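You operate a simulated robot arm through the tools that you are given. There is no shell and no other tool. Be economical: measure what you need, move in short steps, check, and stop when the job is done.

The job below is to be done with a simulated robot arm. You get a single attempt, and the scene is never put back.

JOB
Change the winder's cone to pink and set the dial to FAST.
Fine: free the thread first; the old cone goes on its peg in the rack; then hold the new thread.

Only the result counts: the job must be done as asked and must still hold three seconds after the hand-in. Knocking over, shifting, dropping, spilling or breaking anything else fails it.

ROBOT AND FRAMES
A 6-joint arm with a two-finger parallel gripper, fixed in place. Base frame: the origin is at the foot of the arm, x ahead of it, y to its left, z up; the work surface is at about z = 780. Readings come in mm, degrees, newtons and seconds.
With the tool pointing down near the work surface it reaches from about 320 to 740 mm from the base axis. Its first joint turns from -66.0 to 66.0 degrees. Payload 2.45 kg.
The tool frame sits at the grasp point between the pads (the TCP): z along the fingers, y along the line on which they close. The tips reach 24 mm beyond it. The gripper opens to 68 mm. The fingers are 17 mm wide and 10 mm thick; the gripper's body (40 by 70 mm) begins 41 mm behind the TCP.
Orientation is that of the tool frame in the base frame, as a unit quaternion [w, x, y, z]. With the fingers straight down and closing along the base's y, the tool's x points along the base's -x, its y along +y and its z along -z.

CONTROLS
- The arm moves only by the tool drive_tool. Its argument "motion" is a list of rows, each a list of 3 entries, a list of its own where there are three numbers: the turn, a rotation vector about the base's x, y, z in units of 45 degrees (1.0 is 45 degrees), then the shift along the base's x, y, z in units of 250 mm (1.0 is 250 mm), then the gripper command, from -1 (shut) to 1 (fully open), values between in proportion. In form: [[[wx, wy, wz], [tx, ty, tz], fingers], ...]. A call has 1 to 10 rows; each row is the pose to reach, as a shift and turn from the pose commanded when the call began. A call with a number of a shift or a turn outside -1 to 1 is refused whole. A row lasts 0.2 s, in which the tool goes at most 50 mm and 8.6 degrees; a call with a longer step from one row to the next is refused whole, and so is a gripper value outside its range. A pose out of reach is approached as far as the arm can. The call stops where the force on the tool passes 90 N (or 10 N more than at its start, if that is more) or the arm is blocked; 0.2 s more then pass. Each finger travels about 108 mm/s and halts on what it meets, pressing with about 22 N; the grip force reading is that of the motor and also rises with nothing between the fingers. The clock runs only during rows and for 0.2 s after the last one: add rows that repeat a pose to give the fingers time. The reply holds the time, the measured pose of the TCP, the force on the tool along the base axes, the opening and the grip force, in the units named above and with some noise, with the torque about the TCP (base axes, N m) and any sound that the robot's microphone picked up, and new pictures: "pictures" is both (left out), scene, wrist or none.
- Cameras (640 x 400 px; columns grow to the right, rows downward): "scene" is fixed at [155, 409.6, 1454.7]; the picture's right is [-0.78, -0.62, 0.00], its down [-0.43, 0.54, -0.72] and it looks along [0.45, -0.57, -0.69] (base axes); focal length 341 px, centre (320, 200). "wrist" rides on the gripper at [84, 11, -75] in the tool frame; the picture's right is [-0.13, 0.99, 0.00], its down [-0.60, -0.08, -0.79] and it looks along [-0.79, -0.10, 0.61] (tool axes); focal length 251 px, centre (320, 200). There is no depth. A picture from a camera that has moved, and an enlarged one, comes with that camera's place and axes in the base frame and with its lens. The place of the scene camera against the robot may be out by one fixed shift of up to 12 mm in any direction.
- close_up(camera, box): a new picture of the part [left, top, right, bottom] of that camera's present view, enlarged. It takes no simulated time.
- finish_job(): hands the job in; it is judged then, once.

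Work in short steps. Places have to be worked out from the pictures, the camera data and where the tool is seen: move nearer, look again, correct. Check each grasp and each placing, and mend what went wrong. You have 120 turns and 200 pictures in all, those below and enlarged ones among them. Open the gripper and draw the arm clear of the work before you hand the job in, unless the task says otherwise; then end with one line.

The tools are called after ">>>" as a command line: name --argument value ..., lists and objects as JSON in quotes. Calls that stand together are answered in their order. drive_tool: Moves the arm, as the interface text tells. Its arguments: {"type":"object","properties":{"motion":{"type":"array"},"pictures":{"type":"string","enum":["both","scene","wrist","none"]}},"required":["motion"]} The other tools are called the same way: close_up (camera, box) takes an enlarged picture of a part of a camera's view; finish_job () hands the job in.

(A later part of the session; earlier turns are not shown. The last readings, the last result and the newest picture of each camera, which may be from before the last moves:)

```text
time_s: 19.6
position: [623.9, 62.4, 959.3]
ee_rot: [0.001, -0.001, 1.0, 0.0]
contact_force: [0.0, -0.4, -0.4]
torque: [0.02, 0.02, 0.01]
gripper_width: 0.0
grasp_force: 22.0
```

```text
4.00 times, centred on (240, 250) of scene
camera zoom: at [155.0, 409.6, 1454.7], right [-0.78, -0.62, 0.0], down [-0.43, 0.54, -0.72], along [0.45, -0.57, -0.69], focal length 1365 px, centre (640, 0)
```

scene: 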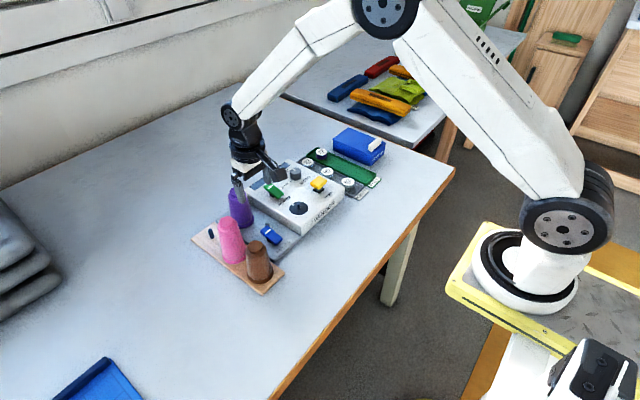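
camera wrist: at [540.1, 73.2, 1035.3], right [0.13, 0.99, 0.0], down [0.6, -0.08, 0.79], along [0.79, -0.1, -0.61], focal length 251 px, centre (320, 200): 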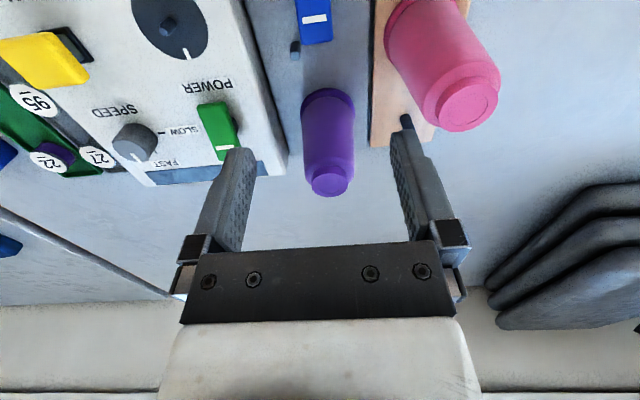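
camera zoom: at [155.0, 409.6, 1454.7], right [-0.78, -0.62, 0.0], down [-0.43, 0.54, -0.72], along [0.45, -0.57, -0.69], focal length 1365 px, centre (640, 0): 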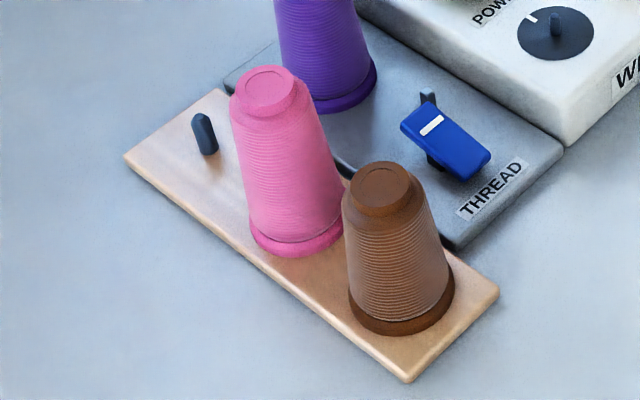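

I take a second view of peg and purple cone from a different spot, (690, 110, 960), for triangulation.

>>> drive_tool --motion '[[[0, 0, 0], [0.13, 0.1, 0], -1], [[0, 0, 0], [0.264, 0.19, 0], -1], [[0, 0, 0], [0.264, 0.19, 0], -1]]' --pictures "wrist"

>>> close_up --camera "wrist" --box '[220, 30, 420, 180]'

```text
time_s: 20.4
position: [687.7, 110.5, 960.2]
ee_rot: [0.002, 0.0, 1.0, 0.0]
contact_force: [-0.1, 0.1, -1.4]
torque: [0.01, 0.0, -0.02]
gripper_width: 0.1
grasp_force: 22.2
camera wrist: at [604.4, 120.9, 1035.0], right [0.13, 0.99, 0.0], down [0.6, -0.08, 0.79], along [0.79, -0.1, -0.61], focal length 251 px, centre (320, 200)
```

wrist: 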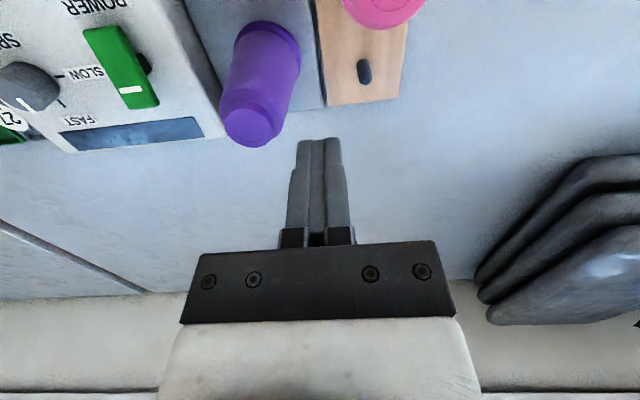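

```text
2.67 times, centred on (320, 105) of wrist
camera zoom: at [604.4, 120.9, 1035.0], right [0.13, 0.99, 0.0], down [0.6, -0.08, 0.79], along [0.79, -0.1, -0.61], focal length 670 px, centre (320, 453)
```

zoom: 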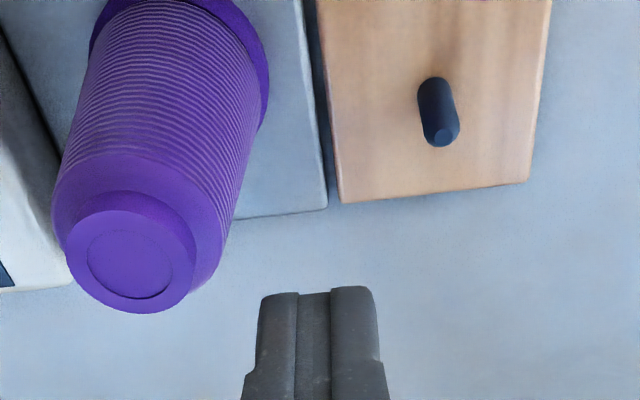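

Triangulated: purple cap top (701, 61, 895), Ø31; free peg tip (722, 148, 817). I move above the purple cap with fingers at ~52 mm, tips just above it, to check alignment.

>>> drive_tool --motion '[[[0, 0, 0], [0.03, -0.1, 0], 0.5], [[0, 0, 0], [0.054, -0.198, 0], 0.5], [[0, 0, 0], [0.054, -0.198, -0.13], 0.5], [[0, 0, 0], [0.054, -0.198, -0.13], 0.5]]'

>>> close_up --camera "wrist" --box '[220, 70, 420, 220]'

>>> close_up --camera "scene" --box '[200, 150, 300, 230]'

```text
time_s: 21.4
position: [704.7, 62.5, 926.9]
ee_rot: [0.002, -0.001, 1.0, 0.0]
contact_force: [-0.6, 1.2, -0.1]
torque: [0.06, 0.03, 0.01]
gripper_width: 51.0
grasp_force: 0.1
camera wrist: at [620.7, 72.3, 1002.7], right [0.13, 0.99, 0.0], down [0.6, -0.08, 0.8], along [0.79, -0.1, -0.61], focal length 251 px, centre (320, 200)
```

scene: 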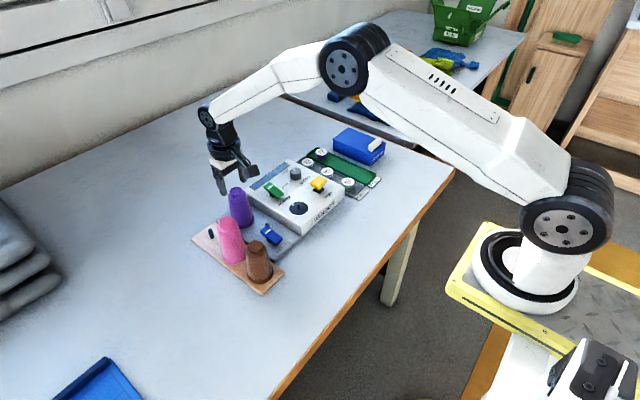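
wrist: 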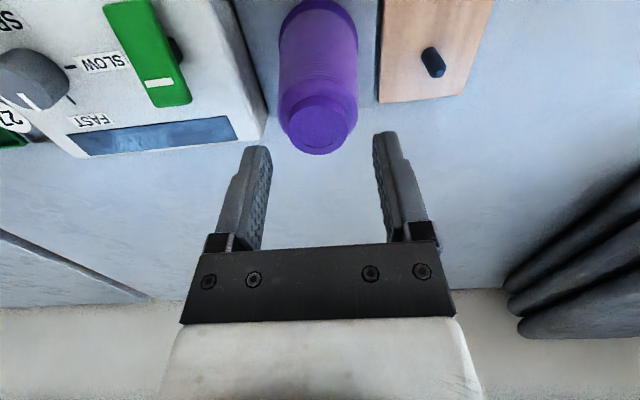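

```text
2.67 times, centred on (320, 145) of wrist
camera zoom: at [620.7, 72.3, 1002.7], right [0.13, 0.99, 0.0], down [0.6, -0.08, 0.8], along [0.79, -0.1, -0.61], focal length 670 px, centre (320, 347)
```

zoom: 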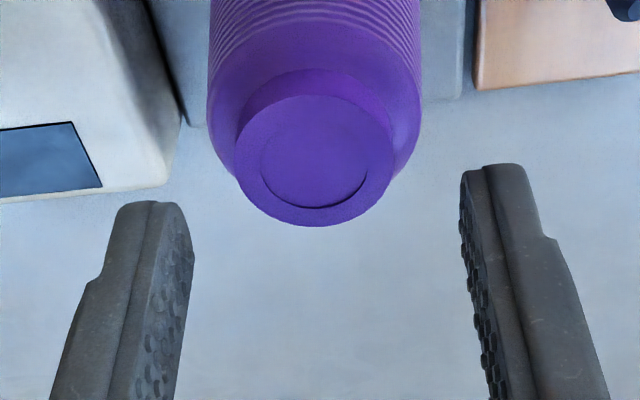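

```text
5.00 times, centred on (250, 190) of scene
camera zoom: at [155.0, 409.6, 1454.7], right [-0.78, -0.62, 0.0], down [-0.43, 0.54, -0.72], along [0.45, -0.57, -0.69], focal length 1706 px, centre (670, 250)
```

zoom: 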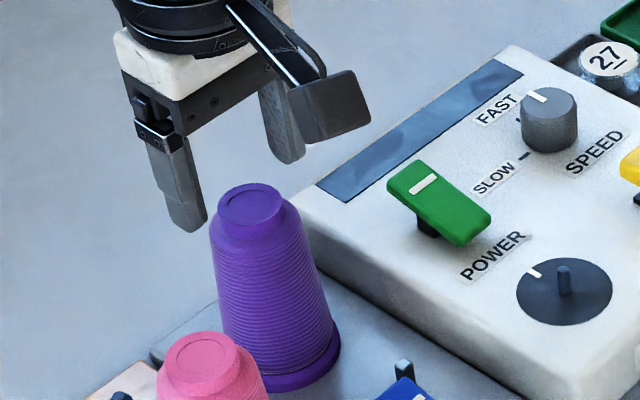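

Alignment is within a few mm; I correct (-4, -1.5), lower to z≈910 and close on the cap.

>>> drive_tool --motion '[[[0, 0, 0], [-0.015, -0.006, 0], 0.5], [[0, 0, 0], [-0.015, -0.006, -0.068], 0.5], [[0, 0, 0], [-0.015, -0.006, -0.068], 0.5], [[0, 0, 0], [-0.015, -0.006, -0.068], -0.4], [[0, 0, 0], [-0.015, -0.006, -0.068], -0.4]]'

>>> close_up --camera "wrist" --box '[220, 70, 420, 220]'

```text
time_s: 22.6
position: [700.0, 61.4, 910.9]
ee_rot: [0.003, -0.001, 1.0, 0.0]
contact_force: [1.2, -0.4, -0.3]
torque: [0.01, -0.03, 0.0]
gripper_width: 42.8
grasp_force: 22.2
camera wrist: at [616.5, 72.0, 986.3], right [0.13, 0.99, 0.0], down [0.6, -0.08, 0.79], along [0.79, -0.1, -0.61], focal length 251 px, centre (320, 200)
```

scene: 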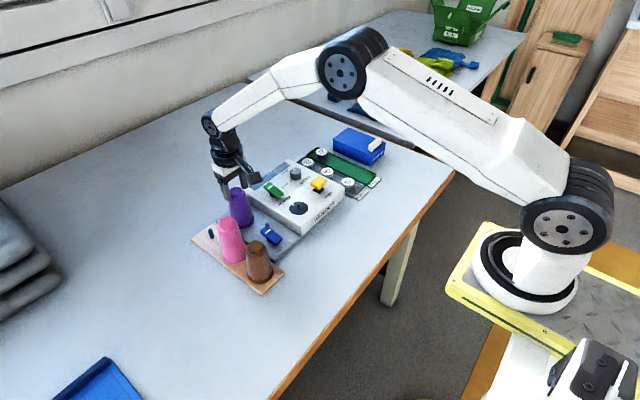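
wrist: 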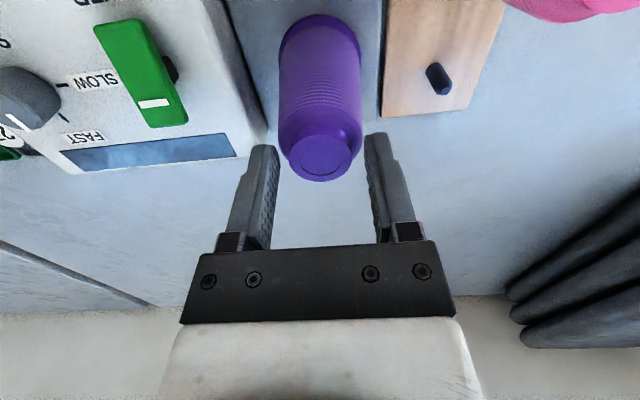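

```text
2.67 times, centred on (320, 145) of wrist
camera zoom: at [616.5, 72.0, 986.3], right [0.13, 0.99, 0.0], down [0.6, -0.08, 0.79], along [0.79, -0.1, -0.61], focal length 670 px, centre (320, 347)
```

zoom: 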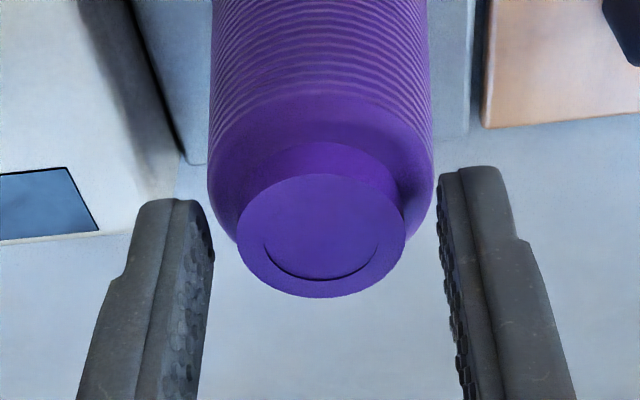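

Fingers stopped at 42.8 mm — i.e. on the body's shoulder. I'd rather hold the body lower: reopen, go down 24 mm and close again.

>>> drive_tool --motion '[[[0, 0, 0], [0.004, 0, 0], 0.75], [[0, 0, 0], [0.004, 0, 0], 0.75], [[0, 0, 0], [0.004, 0, -0.095], 0.75], [[0, 0, 0], [0.004, 0, -0.095], 0.75], [[0, 0, 0], [0.004, 0, -0.095], 0], [[0, 0, 0], [0.004, 0, -0.095], 0], [[0, 0, 0], [0.004, 0, -0.095], 0]]' --pictures "wrist"

>>> close_up --camera "scene" --box '[200, 150, 300, 230]'

```text
time_s: 24.2
position: [700.4, 61.1, 886.8]
ee_rot: [0.002, -0.001, 1.0, 0.0]
contact_force: [0.5, -0.4, 0.2]
torque: [0.01, -0.13, -0.02]
gripper_width: 46.7
grasp_force: 22.2
camera wrist: at [617.4, 71.6, 962.8], right [0.13, 0.99, 0.0], down [0.6, -0.08, 0.79], along [0.79, -0.1, -0.61], focal length 251 px, centre (320, 200)
```

wrist: 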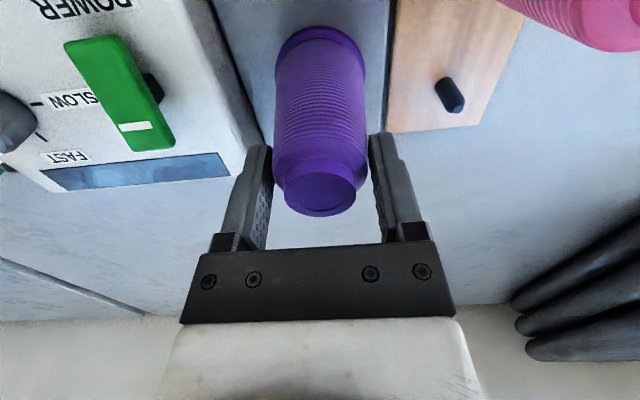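

```text
5.00 times, centred on (250, 190) of scene
camera zoom: at [155.0, 409.6, 1454.7], right [-0.78, -0.62, 0.0], down [-0.43, 0.54, -0.72], along [0.45, -0.57, -0.69], focal length 1706 px, centre (670, 250)
```

zoom: 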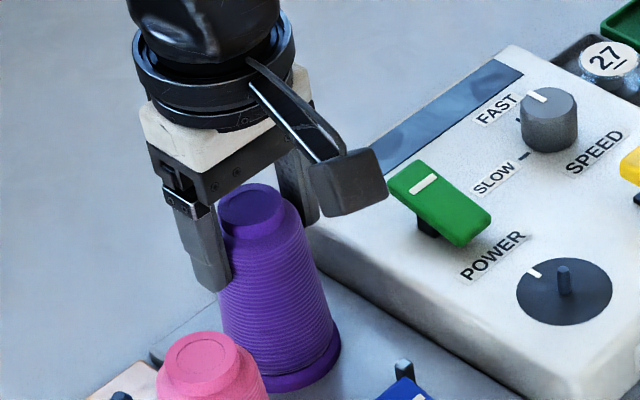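

Held at 46.7 mm. I lift slowly 20 mm and check that it follows.

>>> drive_tool --motion '[[[0, 0, 0], [0, 0, 0.02], -0.5], [[0, 0, 0], [0, 0, 0.04], -0.5], [[0, 0, 0], [0, 0, 0.08], -0.5], [[0, 0, 0], [0, 0, 0.08], -0.5]]' --pictures "scene"

>>> close_up --camera "scene" --box '[200, 150, 300, 230]'

```text
time_s: 25.2
position: [698.2, 62.3, 907.2]
ee_rot: [0.001, -0.001, 1.0, -0.001]
contact_force: [-0.1, 0.1, -1.7]
torque: [0.02, -0.01, 0.01]
gripper_width: 46.9
grasp_force: 22.0
```

scene: 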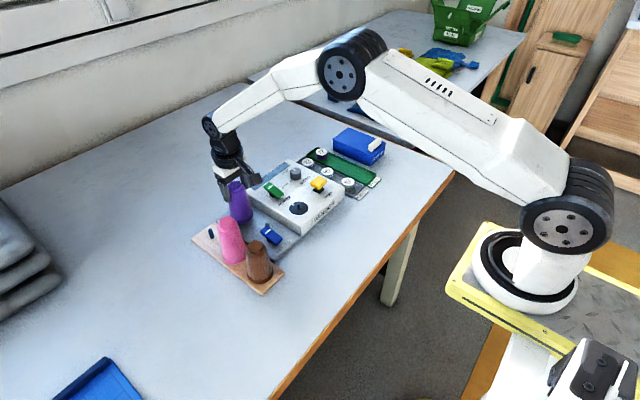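

```text
5.00 times, centred on (250, 190) of scene
camera zoom: at [155.0, 409.6, 1454.7], right [-0.78, -0.62, 0.0], down [-0.43, 0.54, -0.72], along [0.45, -0.57, -0.69], focal length 1706 px, centre (670, 250)
```

zoom: 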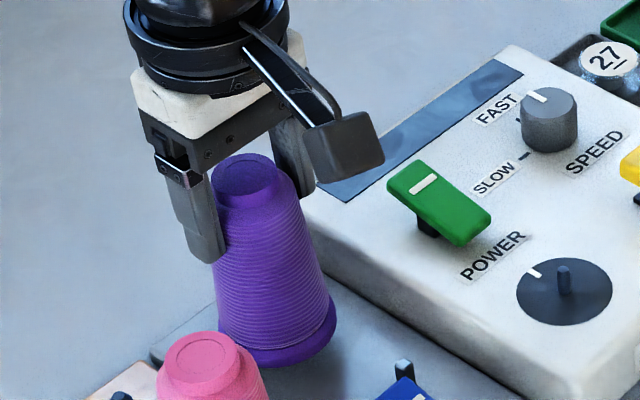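

It follows. Lift a further ~45 mm, shift +x, then +y to over the peg at (721, 148).

>>> drive_tool --motion '[[[0, 0, 0], [0, 0, 0.09], -0.5], [[0, 0, 0], [0.03, 0, 0.18], -0.5], [[0, 0, 0], [0.082, 0.08, 0.18], -0.5], [[0, 0, 0], [0.082, 0.17, 0.18], -0.5], [[0, 0, 0], [0.082, 0.26, 0.18], -0.5], [[0, 0, 0], [0.082, 0.346, 0.18], -0.5], [[0, 0, 0], [0.082, 0.346, 0.18], -0.5], [[0, 0, 0], [0.082, 0.346, 0.18], -0.5]]'

>>> close_up --camera "scene" --box '[170, 170, 290, 270]'

```text
time_s: 27.0
position: [720.1, 149.8, 951.6]
ee_rot: [0.001, -0.001, 1.0, 0.0]
contact_force: [0.7, 0.3, -1.2]
torque: [-0.02, -0.01, -0.02]
gripper_width: 46.7
grasp_force: 21.4
camera wrist: at [636.7, 159.2, 1027.3], right [0.13, 0.99, 0.0], down [0.6, -0.08, 0.79], along [0.79, -0.1, -0.61], focal length 251 px, centre (320, 200)
```

scene: 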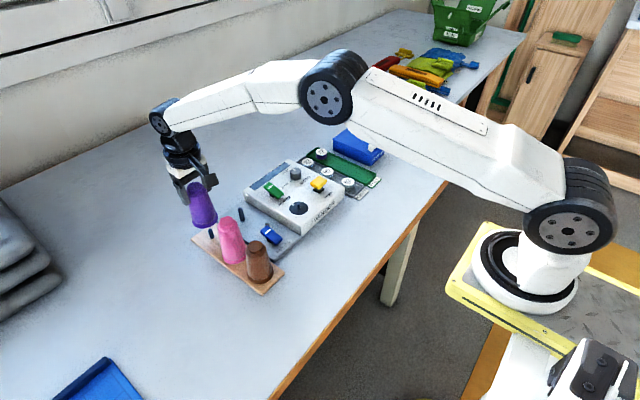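
wrist: 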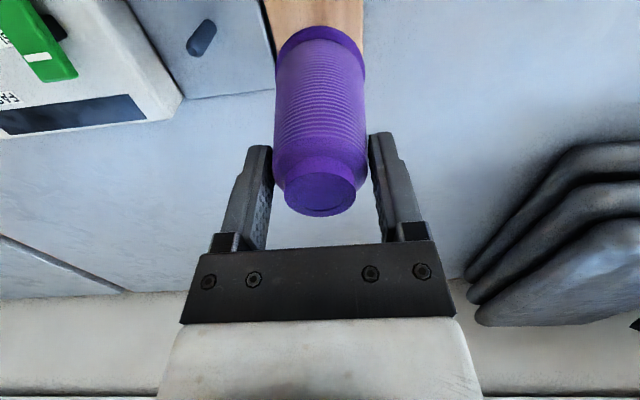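

```text
4.00 times, centred on (230, 220) of scene
camera zoom: at [155.0, 409.6, 1454.7], right [-0.78, -0.62, 0.0], down [-0.43, 0.54, -0.72], along [0.45, -0.57, -0.69], focal length 1365 px, centre (680, 120)
```

zoom: 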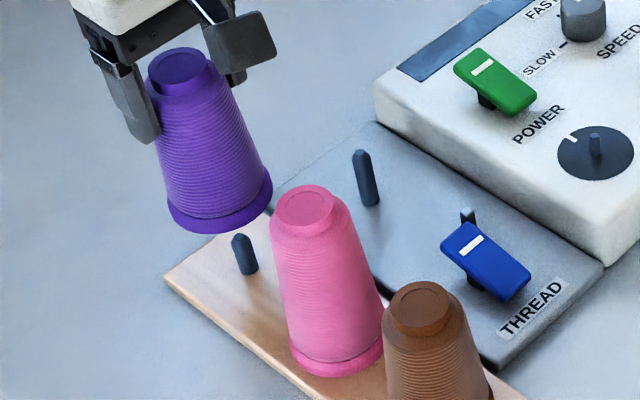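

The scene view suggests the peg may be off a bit. I lower 28 mm (cone bottom still above the peg tip) and zoom to compare cone base and peg.

>>> drive_tool --motion '[[[0, 0, 0], [0, 0, -0.06], -0.5], [[0, 0, 0], [0, 0, -0.112], -0.5], [[0, 0, 0], [0, 0, -0.112], -0.5]]' --pictures "none"

>>> close_up --camera "scene" --box '[180, 170, 260, 260]'

>>> close_up --camera "wrist" --box '[160, 0, 420, 190]'

```text
time_s: 27.8
position: [719.8, 147.9, 924.6]
ee_rot: [0.001, -0.001, 1.0, -0.001]
contact_force: [0.3, -0.5, -1.5]
torque: [0.0, 0.04, -0.04]
gripper_width: 46.3
grasp_force: 22.0
```

```text
4.44 times, centred on (220, 215) of scene
camera zoom: at [155.0, 409.6, 1454.7], right [-0.78, -0.62, 0.0], down [-0.43, 0.54, -0.72], along [0.45, -0.57, -0.69], focal length 1517 px, centre (764, 133)
```

zoom: 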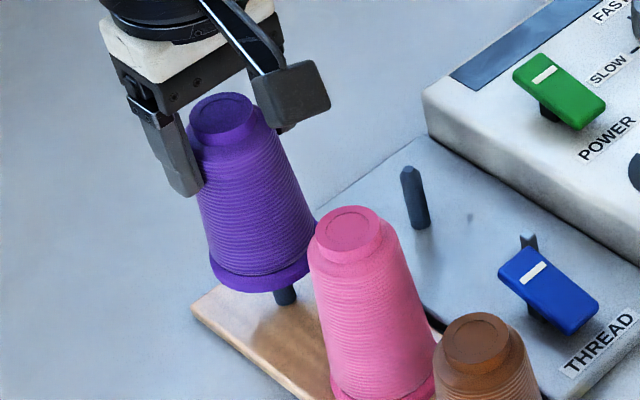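

```text
2.11 times, centred on (290, 95) of wrist
camera zoom: at [636.7, 158.3, 1000.1], right [0.13, 0.99, 0.0], down [0.6, -0.08, 0.79], along [0.79, -0.1, -0.61], focal length 529 px, centre (383, 421)
```

zoom: 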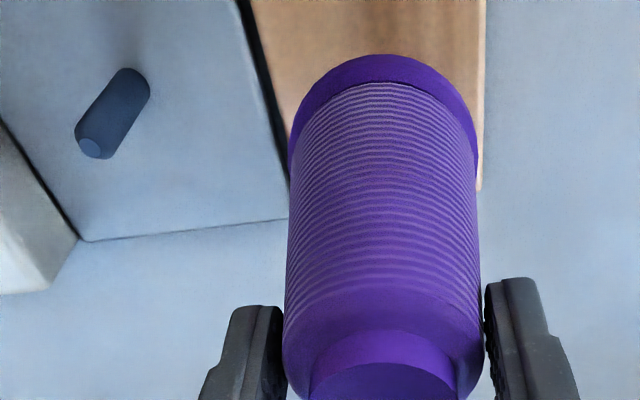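

I zoom more to estimate the offset of the cone base relative to the peg.

>>> close_up --camera "scene" --box '[188, 205, 238, 245]'

>>> close_up --camera "scene" --box '[218, 190, 268, 230]'

```text
10.00 times, centred on (213, 225) of scene
camera zoom: at [155.0, 409.6, 1454.7], right [-0.78, -0.62, 0.0], down [-0.43, 0.54, -0.72], along [0.45, -0.57, -0.69], focal length 3413 px, centre (1390, -50)
```

zoom: 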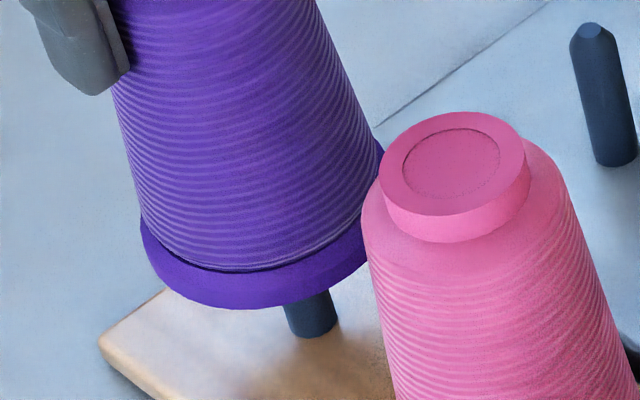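

```text
10.00 times, centred on (243, 210) of scene
camera zoom: at [155.0, 409.6, 1454.7], right [-0.78, -0.62, 0.0], down [-0.43, 0.54, -0.72], along [0.45, -0.57, -0.69], focal length 3413 px, centre (1090, 100)
```

zoom: 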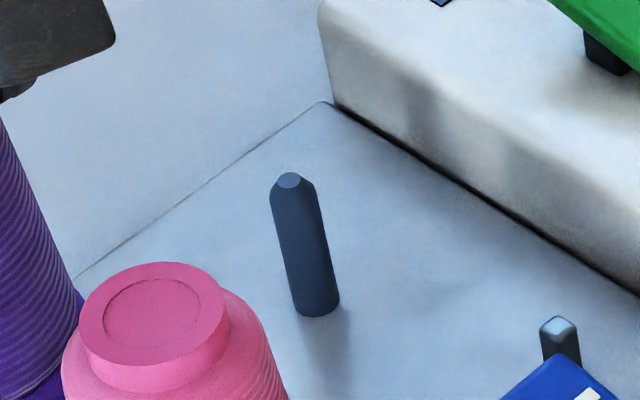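

Relative geometry (station peg vs rack peg vs robot displacement) says we are within ~2 mm. I lower slowly, nudging x by -1 mm, and check force past the peg tip.

>>> drive_tool --motion '[[[0, 0, 0], [-0.004, 0, 0], -0.5], [[0, 0, 0], [-0.004, 0, -0.03], -0.5], [[0, 0, 0], [-0.004, 0, -0.05], -0.5], [[0, 0, 0], [-0.004, 0, -0.065], -0.5], [[0, 0, 0], [-0.004, 0, -0.08], -0.5]]' --pictures "none"

>>> close_up --camera "scene" --box '[188, 205, 238, 245]'

```text
time_s: 29.0
position: [719.5, 148.4, 904.8]
ee_rot: [0.002, -0.001, 1.0, 0.0]
contact_force: [0.2, -0.5, -2.4]
torque: [0.02, 0.01, -0.01]
gripper_width: 46.4
grasp_force: 21.8
```

```text
10.00 times, centred on (213, 225) of scene
camera zoom: at [155.0, 409.6, 1454.7], right [-0.78, -0.62, 0.0], down [-0.43, 0.54, -0.72], along [0.45, -0.57, -0.69], focal length 3413 px, centre (1390, -50)
```

zoom: 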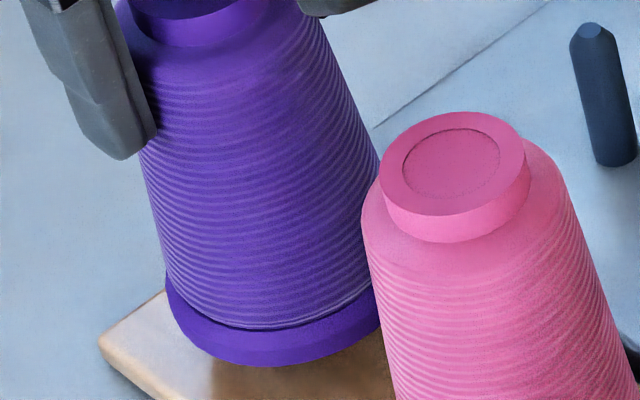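

No contact force even below the tip height. Continue down another 14 mm.

>>> drive_tool --motion '[[[0, 0, 0], [0, 0, -0.02], -0.5], [[0, 0, 0], [0, 0, -0.04], -0.5], [[0, 0, 0], [0, 0, -0.056], -0.5]]' --pictures "none"

```text
time_s: 29.8
position: [717.6, 147.3, 889.8]
ee_rot: [0.001, -0.001, 1.0, 0.0]
contact_force: [0.0, -0.8, -0.4]
torque: [0.0, 0.0, 0.01]
gripper_width: 46.8
grasp_force: 22.3
```

Still free at z≈890. I continue in 2 mm steps until contact.

>>> drive_tool --motion '[[[0, 0, 0], [0, 0, -0.008], -0.5], [[0, 0, 0], [0, 0, -0.016], -0.5], [[0, 0, 0], [0, 0, -0.024], -0.5]]' --pictures "scene"

>>> close_up --camera "scene" --box '[178, 180, 248, 250]'

```text
time_s: 30.6
position: [719.2, 146.5, 885.9]
ee_rot: [0.001, -0.001, 1.0, -0.001]
contact_force: [-5.2, -1.4, 8.2]
torque: [-0.09, 0.4, -0.01]
gripper_width: 46.9
grasp_force: 22.0
```

scene: 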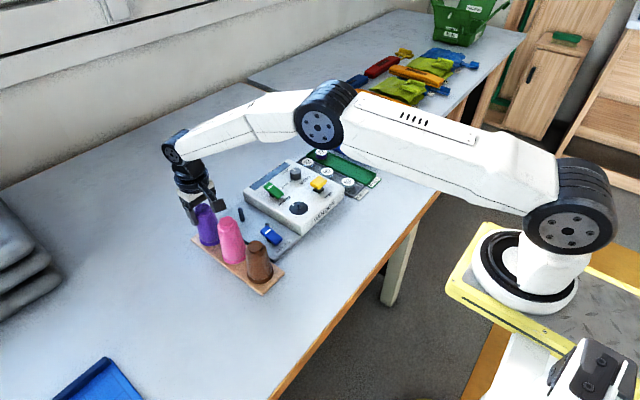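

```text
5.71 times, centred on (213, 215) of scene
camera zoom: at [154.7, 409.6, 1454.8], right [-0.78, -0.62, 0.0], down [-0.43, 0.54, -0.72], along [0.45, -0.57, -0.69], focal length 1950 px, centre (931, 114)
```

zoom: 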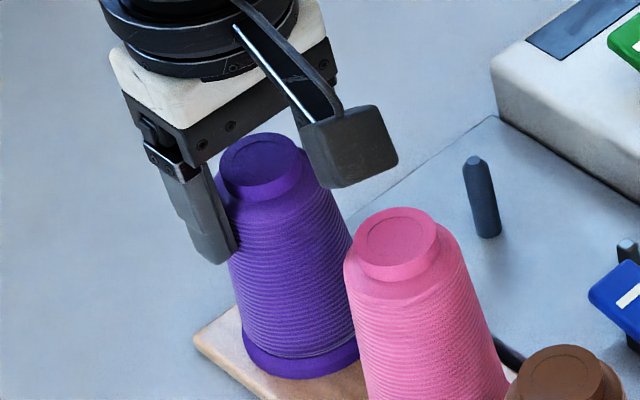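

Contact at the same height as when seated on the station: cone is fully on its peg. Release and rise straight up.

>>> drive_tool --motion '[[[0, 0, 0], [0, 0, 0.006], 0.75], [[0, 0, 0], [0, 0, 0.006], 0.75], [[0, 0, 0], [0, 0, 0.08], 0.75], [[0, 0, 0], [0, 0, 0.24], 0.75], [[0, 0, 0], [0, 0, 0.34], 0.75], [[0, 0, 0], [0, 0, 0.34], 0.75]]'

>>> close_up --camera "scene" --box '[178, 180, 278, 280]'

```text
time_s: 32.0
position: [717.0, 149.1, 969.9]
ee_rot: [0.001, -0.001, 1.0, 0.0]
contact_force: [1.1, 1.2, 0.3]
torque: [-0.04, -0.03, -0.01]
gripper_width: 59.6
grasp_force: 0.0
camera wrist: at [634.4, 158.9, 1045.9], right [0.13, 0.99, 0.0], down [0.6, -0.08, 0.79], along [0.79, -0.1, -0.61], focal length 251 px, centre (320, 200)
```

scene: 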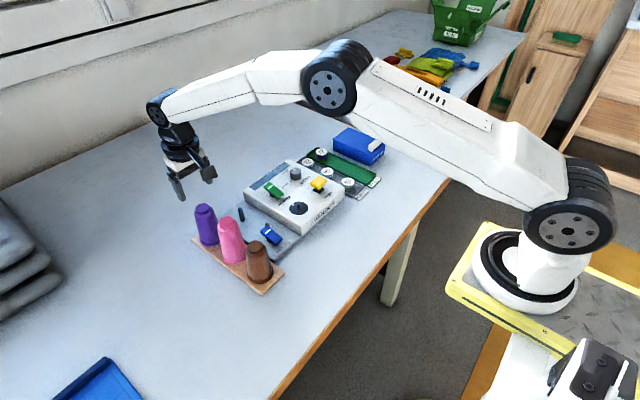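
wrist: 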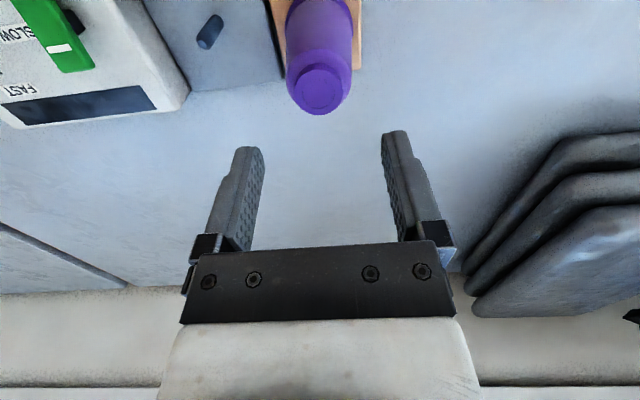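

```text
4.00 times, centred on (228, 230) of scene
camera zoom: at [155.0, 409.6, 1454.7], right [-0.78, -0.62, 0.0], down [-0.43, 0.54, -0.72], along [0.45, -0.57, -0.69], focal length 1365 px, centre (688, 80)
```

zoom: 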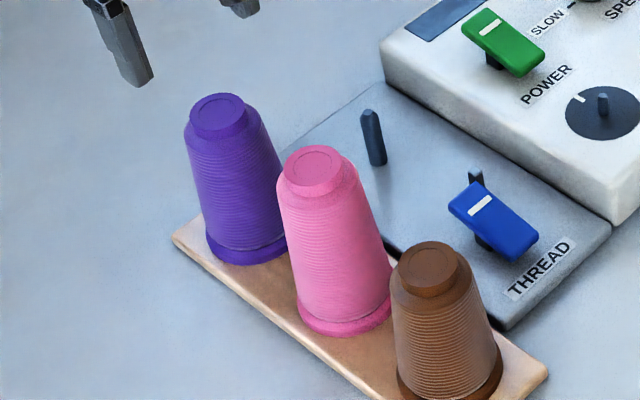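

Purple sits on its peg. Now I move back to view the pink cone from (570, 145, 970).

>>> drive_tool --motion '[[[0, 0, 0], [-0.19, 0, 0], 0.75], [[0, 0, 0], [-0.38, 0, 0], 0.75], [[0, 0, 0], [-0.57, 0, 0], 0.75], [[0, 0, 0], [-0.57, 0, 0], 0.75]]' --pictures "wrist"

>>> close_up --camera "wrist" --box '[220, 70, 420, 220]'

```text
time_s: 33.0
position: [575.8, 146.2, 971.0]
ee_rot: [0.001, 0.0, 1.0, 0.0]
contact_force: [-0.5, 0.0, 0.6]
torque: [0.04, -0.01, -0.02]
gripper_width: 59.5
grasp_force: 0.1
camera wrist: at [492.9, 157.1, 1047.3], right [0.13, 0.99, 0.0], down [0.6, -0.08, 0.8], along [0.79, -0.1, -0.61], focal length 251 px, centre (320, 200)
```

wrist: 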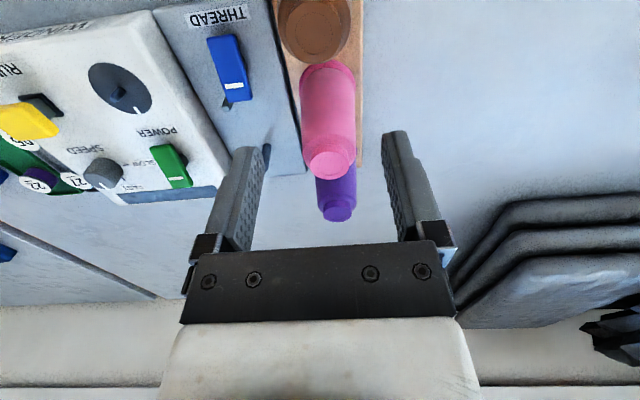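

```text
2.67 times, centred on (320, 145) of wrist
camera zoom: at [492.9, 157.1, 1047.3], right [0.13, 0.99, 0.0], down [0.6, -0.08, 0.8], along [0.79, -0.1, -0.61], focal length 670 px, centre (320, 347)
```

zoom: 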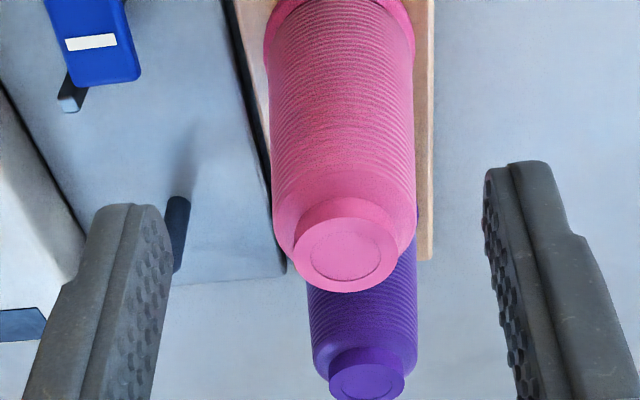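

Pink cap ≈ (644, 146, 895). Move above it with tips just over the cap and check.

>>> drive_tool --motion '[[[0, 0, 0], [0.14, 0, 0], 0.75], [[0, 0, 0], [0.272, 0, 0], 0.75], [[0, 0, 0], [0.272, 0, -0.175], 0.75], [[0, 0, 0], [0.272, 0, -0.175], 0.75]]' --pictures "wrist"

>>> close_up --camera "wrist" --box '[220, 70, 420, 220]'

```text
time_s: 34.0
position: [645.0, 147.0, 926.0]
ee_rot: [0.002, -0.002, 1.0, 0.0]
contact_force: [-0.2, 0.9, -0.2]
torque: [0.02, -0.01, 0.0]
gripper_width: 59.8
grasp_force: 0.0
camera wrist: at [561.7, 157.8, 1002.0], right [0.13, 0.99, 0.0], down [0.6, -0.08, 0.79], along [0.79, -0.1, -0.61], focal length 251 px, centre (320, 200)
```

wrist: 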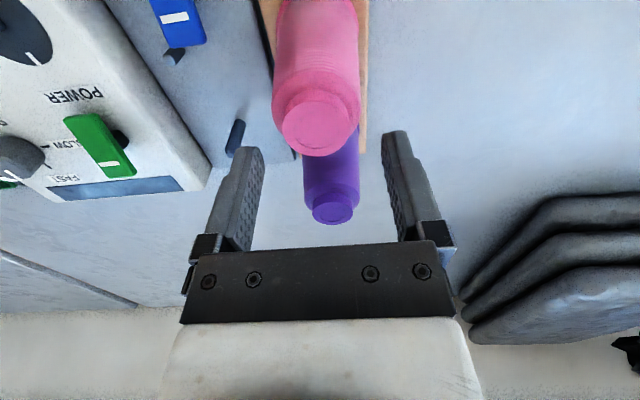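

```text
2.67 times, centred on (320, 145) of wrist
camera zoom: at [561.7, 157.8, 1002.0], right [0.13, 0.99, 0.0], down [0.6, -0.08, 0.79], along [0.79, -0.1, -0.61], focal length 670 px, centre (320, 347)
```

zoom: 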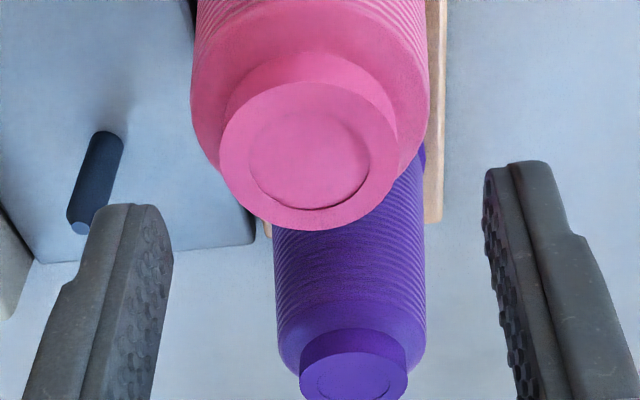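

Triangulation gives the pink cap at (633, 147, 905), a taller cone. I shift -12 mm in x, lower to z≈896 and close.

>>> drive_tool --motion '[[[0, 0, 0], [-0.048, 0, 0], 0.75], [[0, 0, 0], [-0.048, 0, 0], 0.75], [[0, 0, 0], [-0.048, 0, -0.06], 0.75], [[0, 0, 0], [-0.048, 0, -0.12], 0.75], [[0, 0, 0], [-0.048, 0, -0.12], 0.75]]'

>>> close_up --camera "scene" --box '[188, 170, 288, 270]'

```text
time_s: 35.2
position: [632.5, 146.4, 895.2]
ee_rot: [0.002, 0.0, 1.0, 0.0]
contact_force: [0.6, -0.7, -1.3]
torque: [-0.01, 0.02, -0.03]
gripper_width: 59.6
grasp_force: 0.1
camera wrist: at [549.4, 157.1, 970.8], right [0.13, 0.99, 0.0], down [0.6, -0.08, 0.8], along [0.79, -0.1, -0.61], focal length 251 px, centre (320, 200)
```

scene: 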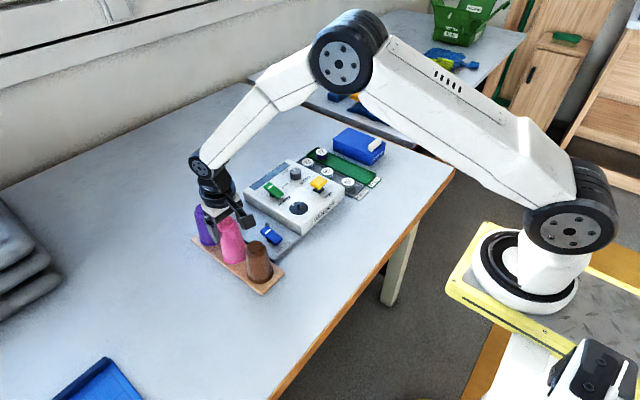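
wrist: 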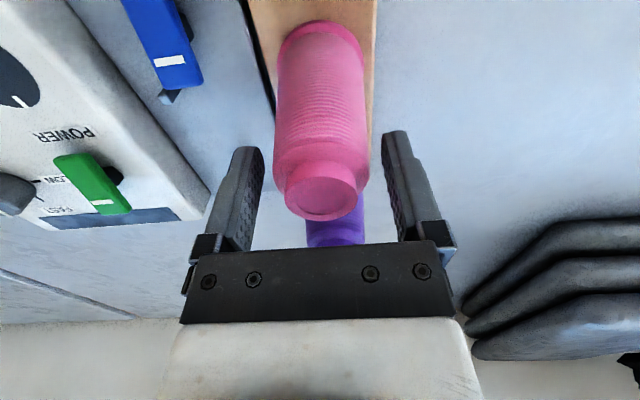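

```text
4.00 times, centred on (238, 220) of scene
camera zoom: at [155.0, 409.6, 1454.7], right [-0.78, -0.62, 0.0], down [-0.43, 0.54, -0.72], along [0.45, -0.57, -0.69], focal length 1365 px, centre (648, 120)
```

zoom: 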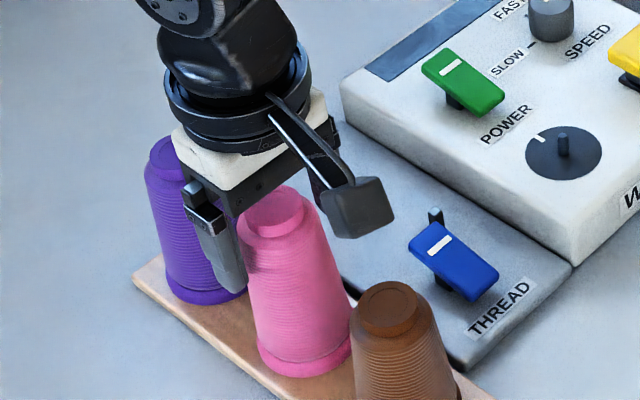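

The view matches the purple grasp geometry. Close and lift 20 mm.

>>> drive_tool --motion '[[[0, 0, 0], [0, 0, 0], 0], [[0, 0, 0], [0, 0, 0], -0.5], [[0, 0, 0], [0, 0, 0], -0.5]]' --pictures "none"

>>> drive_tool --motion '[[[0, 0, 0], [0, 0, 0.03], -0.5], [[0, 0, 0], [0, 0, 0.08], -0.5], [[0, 0, 0], [0, 0, 0.08], -0.5]]'

>>> close_up --camera "scene" --box '[188, 170, 288, 270]'

```text
time_s: 36.0
position: [632.9, 146.0, 894.7]
ee_rot: [0.002, -0.001, 1.0, 0.0]
contact_force: [0.9, 0.5, 1.0]
torque: [0.06, -0.06, 0.05]
gripper_width: 46.6
grasp_force: 22.2
```

```text
time_s: 36.8
position: [632.1, 147.7, 915.1]
ee_rot: [0.001, 0.0, 1.0, 0.0]
contact_force: [-0.9, -1.0, -1.5]
torque: [-0.03, -0.01, -0.03]
gripper_width: 46.2
grasp_force: 21.5
camera wrist: at [549.4, 158.0, 990.7], right [0.13, 0.99, 0.0], down [0.6, -0.08, 0.79], along [0.79, -0.1, -0.61], focal length 251 px, centre (320, 200)
```

scene: 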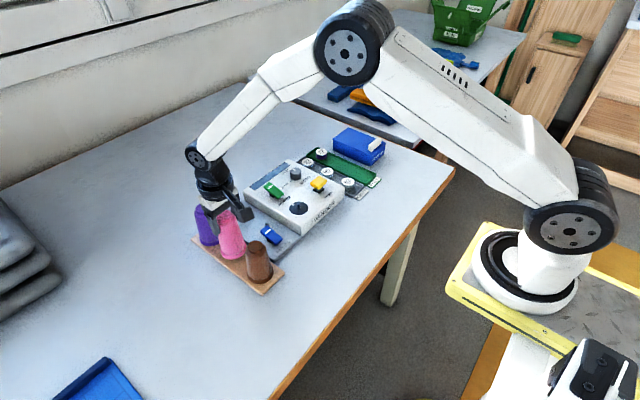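
wrist: 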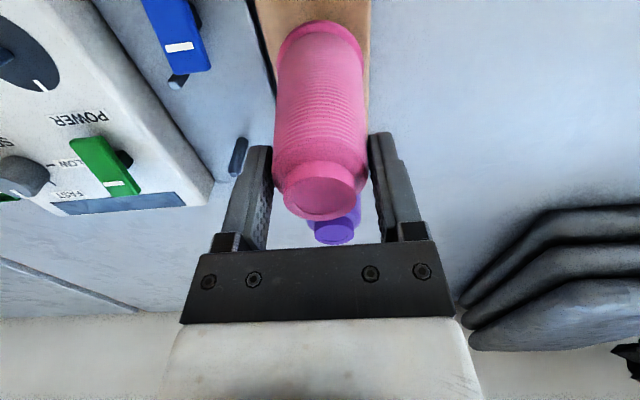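

```text
4.00 times, centred on (238, 220) of scene
camera zoom: at [155.0, 409.6, 1454.7], right [-0.78, -0.62, 0.0], down [-0.43, 0.54, -0.72], along [0.45, -0.57, -0.69], focal length 1365 px, centre (648, 120)
```

zoom: 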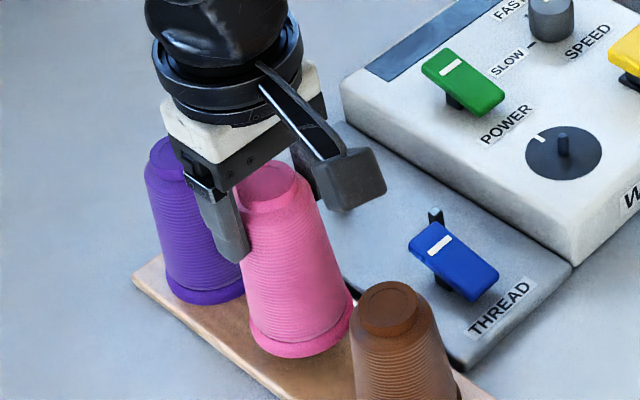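

Pink follows. Lift to z≈965, then go -y first, then +x to over the station peg at (701, 61).

>>> drive_tool --motion '[[[0, 0, 0], [0, 0, 0.1], -0.5], [[0, 0, 0], [0, 0, 0.2], -0.5], [[0, 0, 0], [0, -0.12, 0.2], -0.5], [[0, 0, 0], [0, -0.24, 0.2], -0.5], [[0, 0, 0], [0, -0.346, 0.2], -0.5], [[0, 0, 0], [0.1, -0.346, 0.2], -0.5], [[0, 0, 0], [0.2, -0.346, 0.2], -0.5], [[0, 0, 0], [0.274, -0.346, 0.2], -0.5], [[0, 0, 0], [0.274, -0.346, 0.2], -0.5]]'

>>> close_up --camera "scene" --box '[200, 150, 290, 240]'

```text
time_s: 38.8
position: [702.2, 61.8, 965.7]
ee_rot: [0.002, -0.001, 1.0, 0.001]
contact_force: [0.1, 0.0, -1.6]
torque: [0.01, 0.0, 0.0]
gripper_width: 46.2
grasp_force: 21.8
camera wrist: at [619.3, 72.2, 1041.1], right [0.13, 0.99, 0.0], down [0.6, -0.08, 0.79], along [0.79, -0.1, -0.61], focal length 251 px, centre (320, 200)
```

scene: 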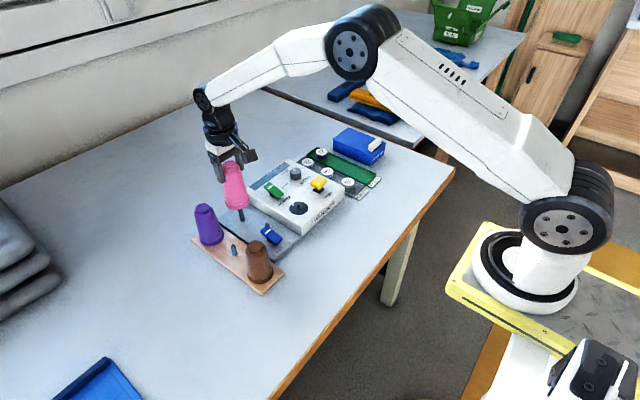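
wrist: 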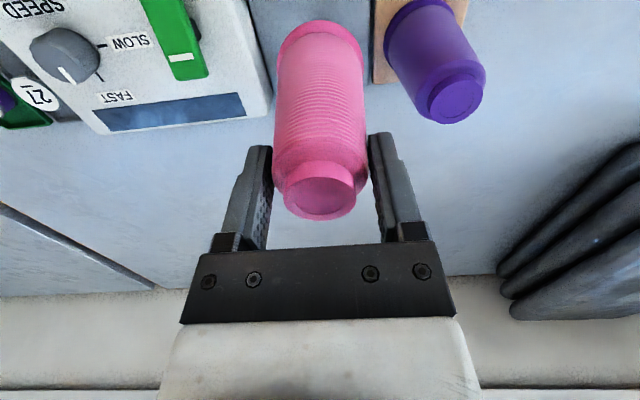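

```text
4.44 times, centred on (245, 195) of scene
camera zoom: at [155.0, 409.6, 1454.7], right [-0.78, -0.62, 0.0], down [-0.43, 0.54, -0.72], along [0.45, -0.57, -0.69], focal length 1517 px, centre (653, 222)
```

zoom: 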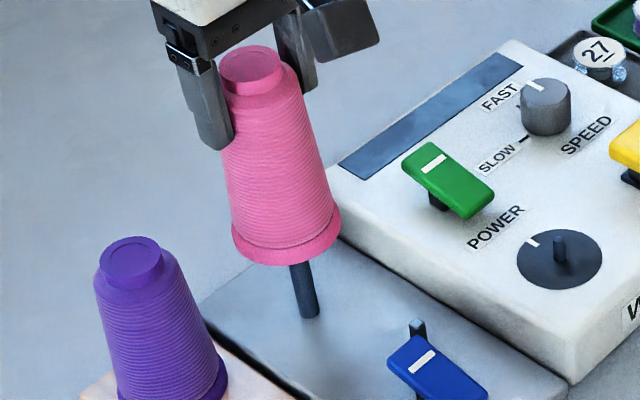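

Looks aligned. Lower 40 mm and check force.

>>> drive_tool --motion '[[[0, 0, 0], [-0.003, -0.002, -0.06], -0.5], [[0, 0, 0], [-0.003, -0.002, -0.1], -0.5], [[0, 0, 0], [-0.003, -0.002, -0.13], -0.5], [[0, 0, 0], [-0.003, -0.002, -0.16], -0.5]]' --pictures "none"

>>> close_up --camera "scene" --box '[200, 160, 290, 250]'

```text
time_s: 39.8
position: [701.8, 62.7, 925.5]
ee_rot: [0.002, -0.001, 1.0, -0.001]
contact_force: [-0.9, -0.4, -1.5]
torque: [-0.03, -0.01, 0.0]
gripper_width: 46.7
grasp_force: 21.3
```

```text
4.44 times, centred on (245, 205) of scene
camera zoom: at [155.0, 409.6, 1454.7], right [-0.78, -0.62, 0.0], down [-0.43, 0.54, -0.72], along [0.45, -0.57, -0.69], focal length 1517 px, centre (653, 178)
```

zoom: 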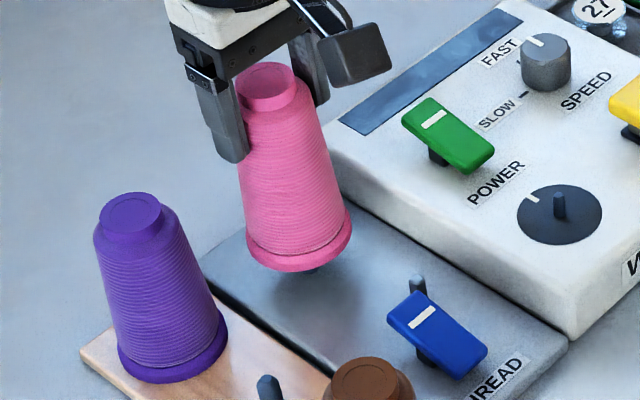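

No contact; the peg is entering. Lower 26 mm more, then small steps.

>>> drive_tool --motion '[[[0, 0, 0], [0, -0.002, -0.04], -0.5], [[0, 0, 0], [0, -0.002, -0.08], -0.5], [[0, 0, 0], [0, -0.002, -0.1], -0.5]]' --pictures "none"

>>> drive_tool --motion '[[[0, 0, 0], [0, 0, -0.01], -0.5], [[0, 0, 0], [0, 0, -0.02], -0.5]]' --pictures "none"

```text
time_s: 40.6
position: [699.7, 60.2, 900.6]
ee_rot: [0.0, -0.001, 1.0, 0.0]
contact_force: [0.3, -0.6, -2.2]
torque: [0.05, -0.02, -0.02]
gripper_width: 46.5
grasp_force: 21.7
```

```text
time_s: 41.2
position: [701.4, 60.6, 898.2]
ee_rot: [0.003, -0.002, 1.0, 0.0]
contact_force: [-8.4, 2.0, 18.6]
torque: [0.02, 0.65, -0.02]
gripper_width: 46.5
grasp_force: 22.2
```

Contact at about z 898 with 19 N. I look at whether it's seated.

>>> close_up --camera "scene" --box '[210, 180, 280, 240]'

>>> close_up --camera "wrist" --box '[220, 0, 440, 150]'

```text
6.67 times, centred on (245, 210) of scene
camera zoom: at [154.4, 409.6, 1454.8], right [-0.78, -0.62, 0.0], down [-0.43, 0.54, -0.72], along [0.45, -0.57, -0.69], focal length 2275 px, centre (820, 133)
```

zoom: 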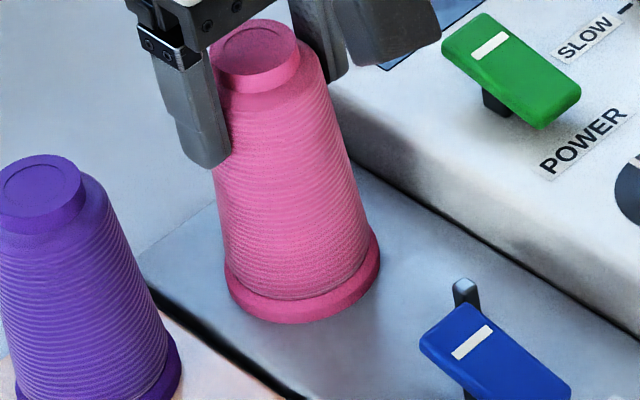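

```text
2.67 times, centred on (330, 75) of wrist
camera zoom: at [617.6, 71.3, 972.8], right [0.13, 0.99, 0.0], down [0.6, -0.08, 0.8], along [0.79, -0.1, -0.61], focal length 670 px, centre (293, 533)
```

zoom: 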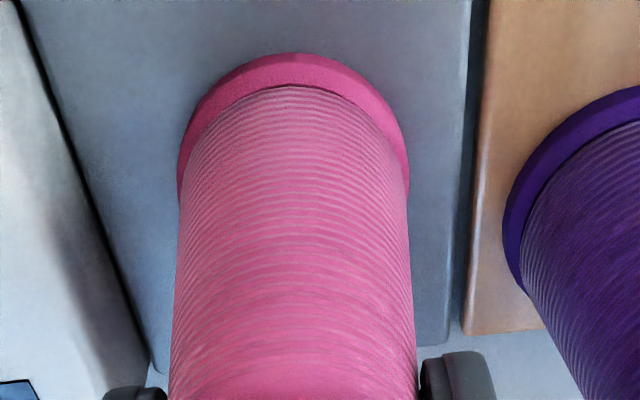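

The rim sits at the same image place as the purple one did (bottom row ≈228): seated. Release and rise.

>>> drive_tool --motion '[[[0, 0, 0], [0, 0, 0.006], 0.75], [[0, 0, 0], [0, 0, 0.006], 0.75], [[0, 0, 0], [0, 0, 0.08], 0.75], [[0, 0, 0], [0, 0, 0.22], 0.75], [[0, 0, 0], [0, 0, 0.3], 0.75], [[0, 0, 0], [0, 0, 0.3], 0.75]]'

>>> close_up --camera "scene" --box '[190, 170, 300, 270]'

```text
time_s: 42.6
position: [702.3, 59.1, 972.9]
ee_rot: [0.001, -0.001, 1.0, 0.0]
contact_force: [-0.5, 0.4, -0.5]
torque: [-0.01, -0.01, 0.0]
gripper_width: 59.3
grasp_force: 0.0
camera wrist: at [617.2, 69.1, 1047.4], right [0.13, 0.99, 0.0], down [0.6, -0.08, 0.79], along [0.79, -0.1, -0.61], focal length 251 px, centre (320, 200)
```

scene: 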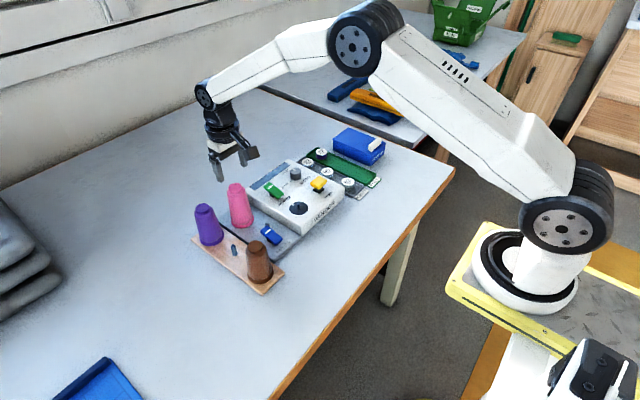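
wrist: 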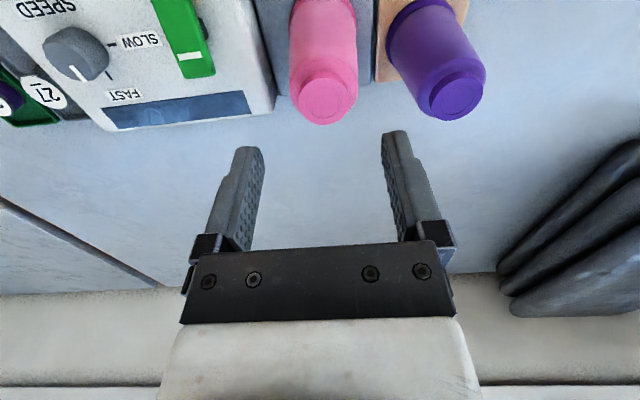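

```text
4.00 times, centred on (245, 220) of scene
camera zoom: at [155.0, 409.6, 1454.7], right [-0.78, -0.62, 0.0], down [-0.43, 0.54, -0.72], along [0.45, -0.57, -0.69], focal length 1365 px, centre (620, 120)
```

zoom: 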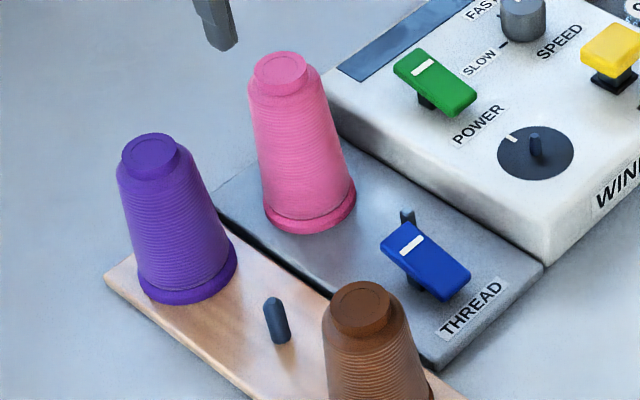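

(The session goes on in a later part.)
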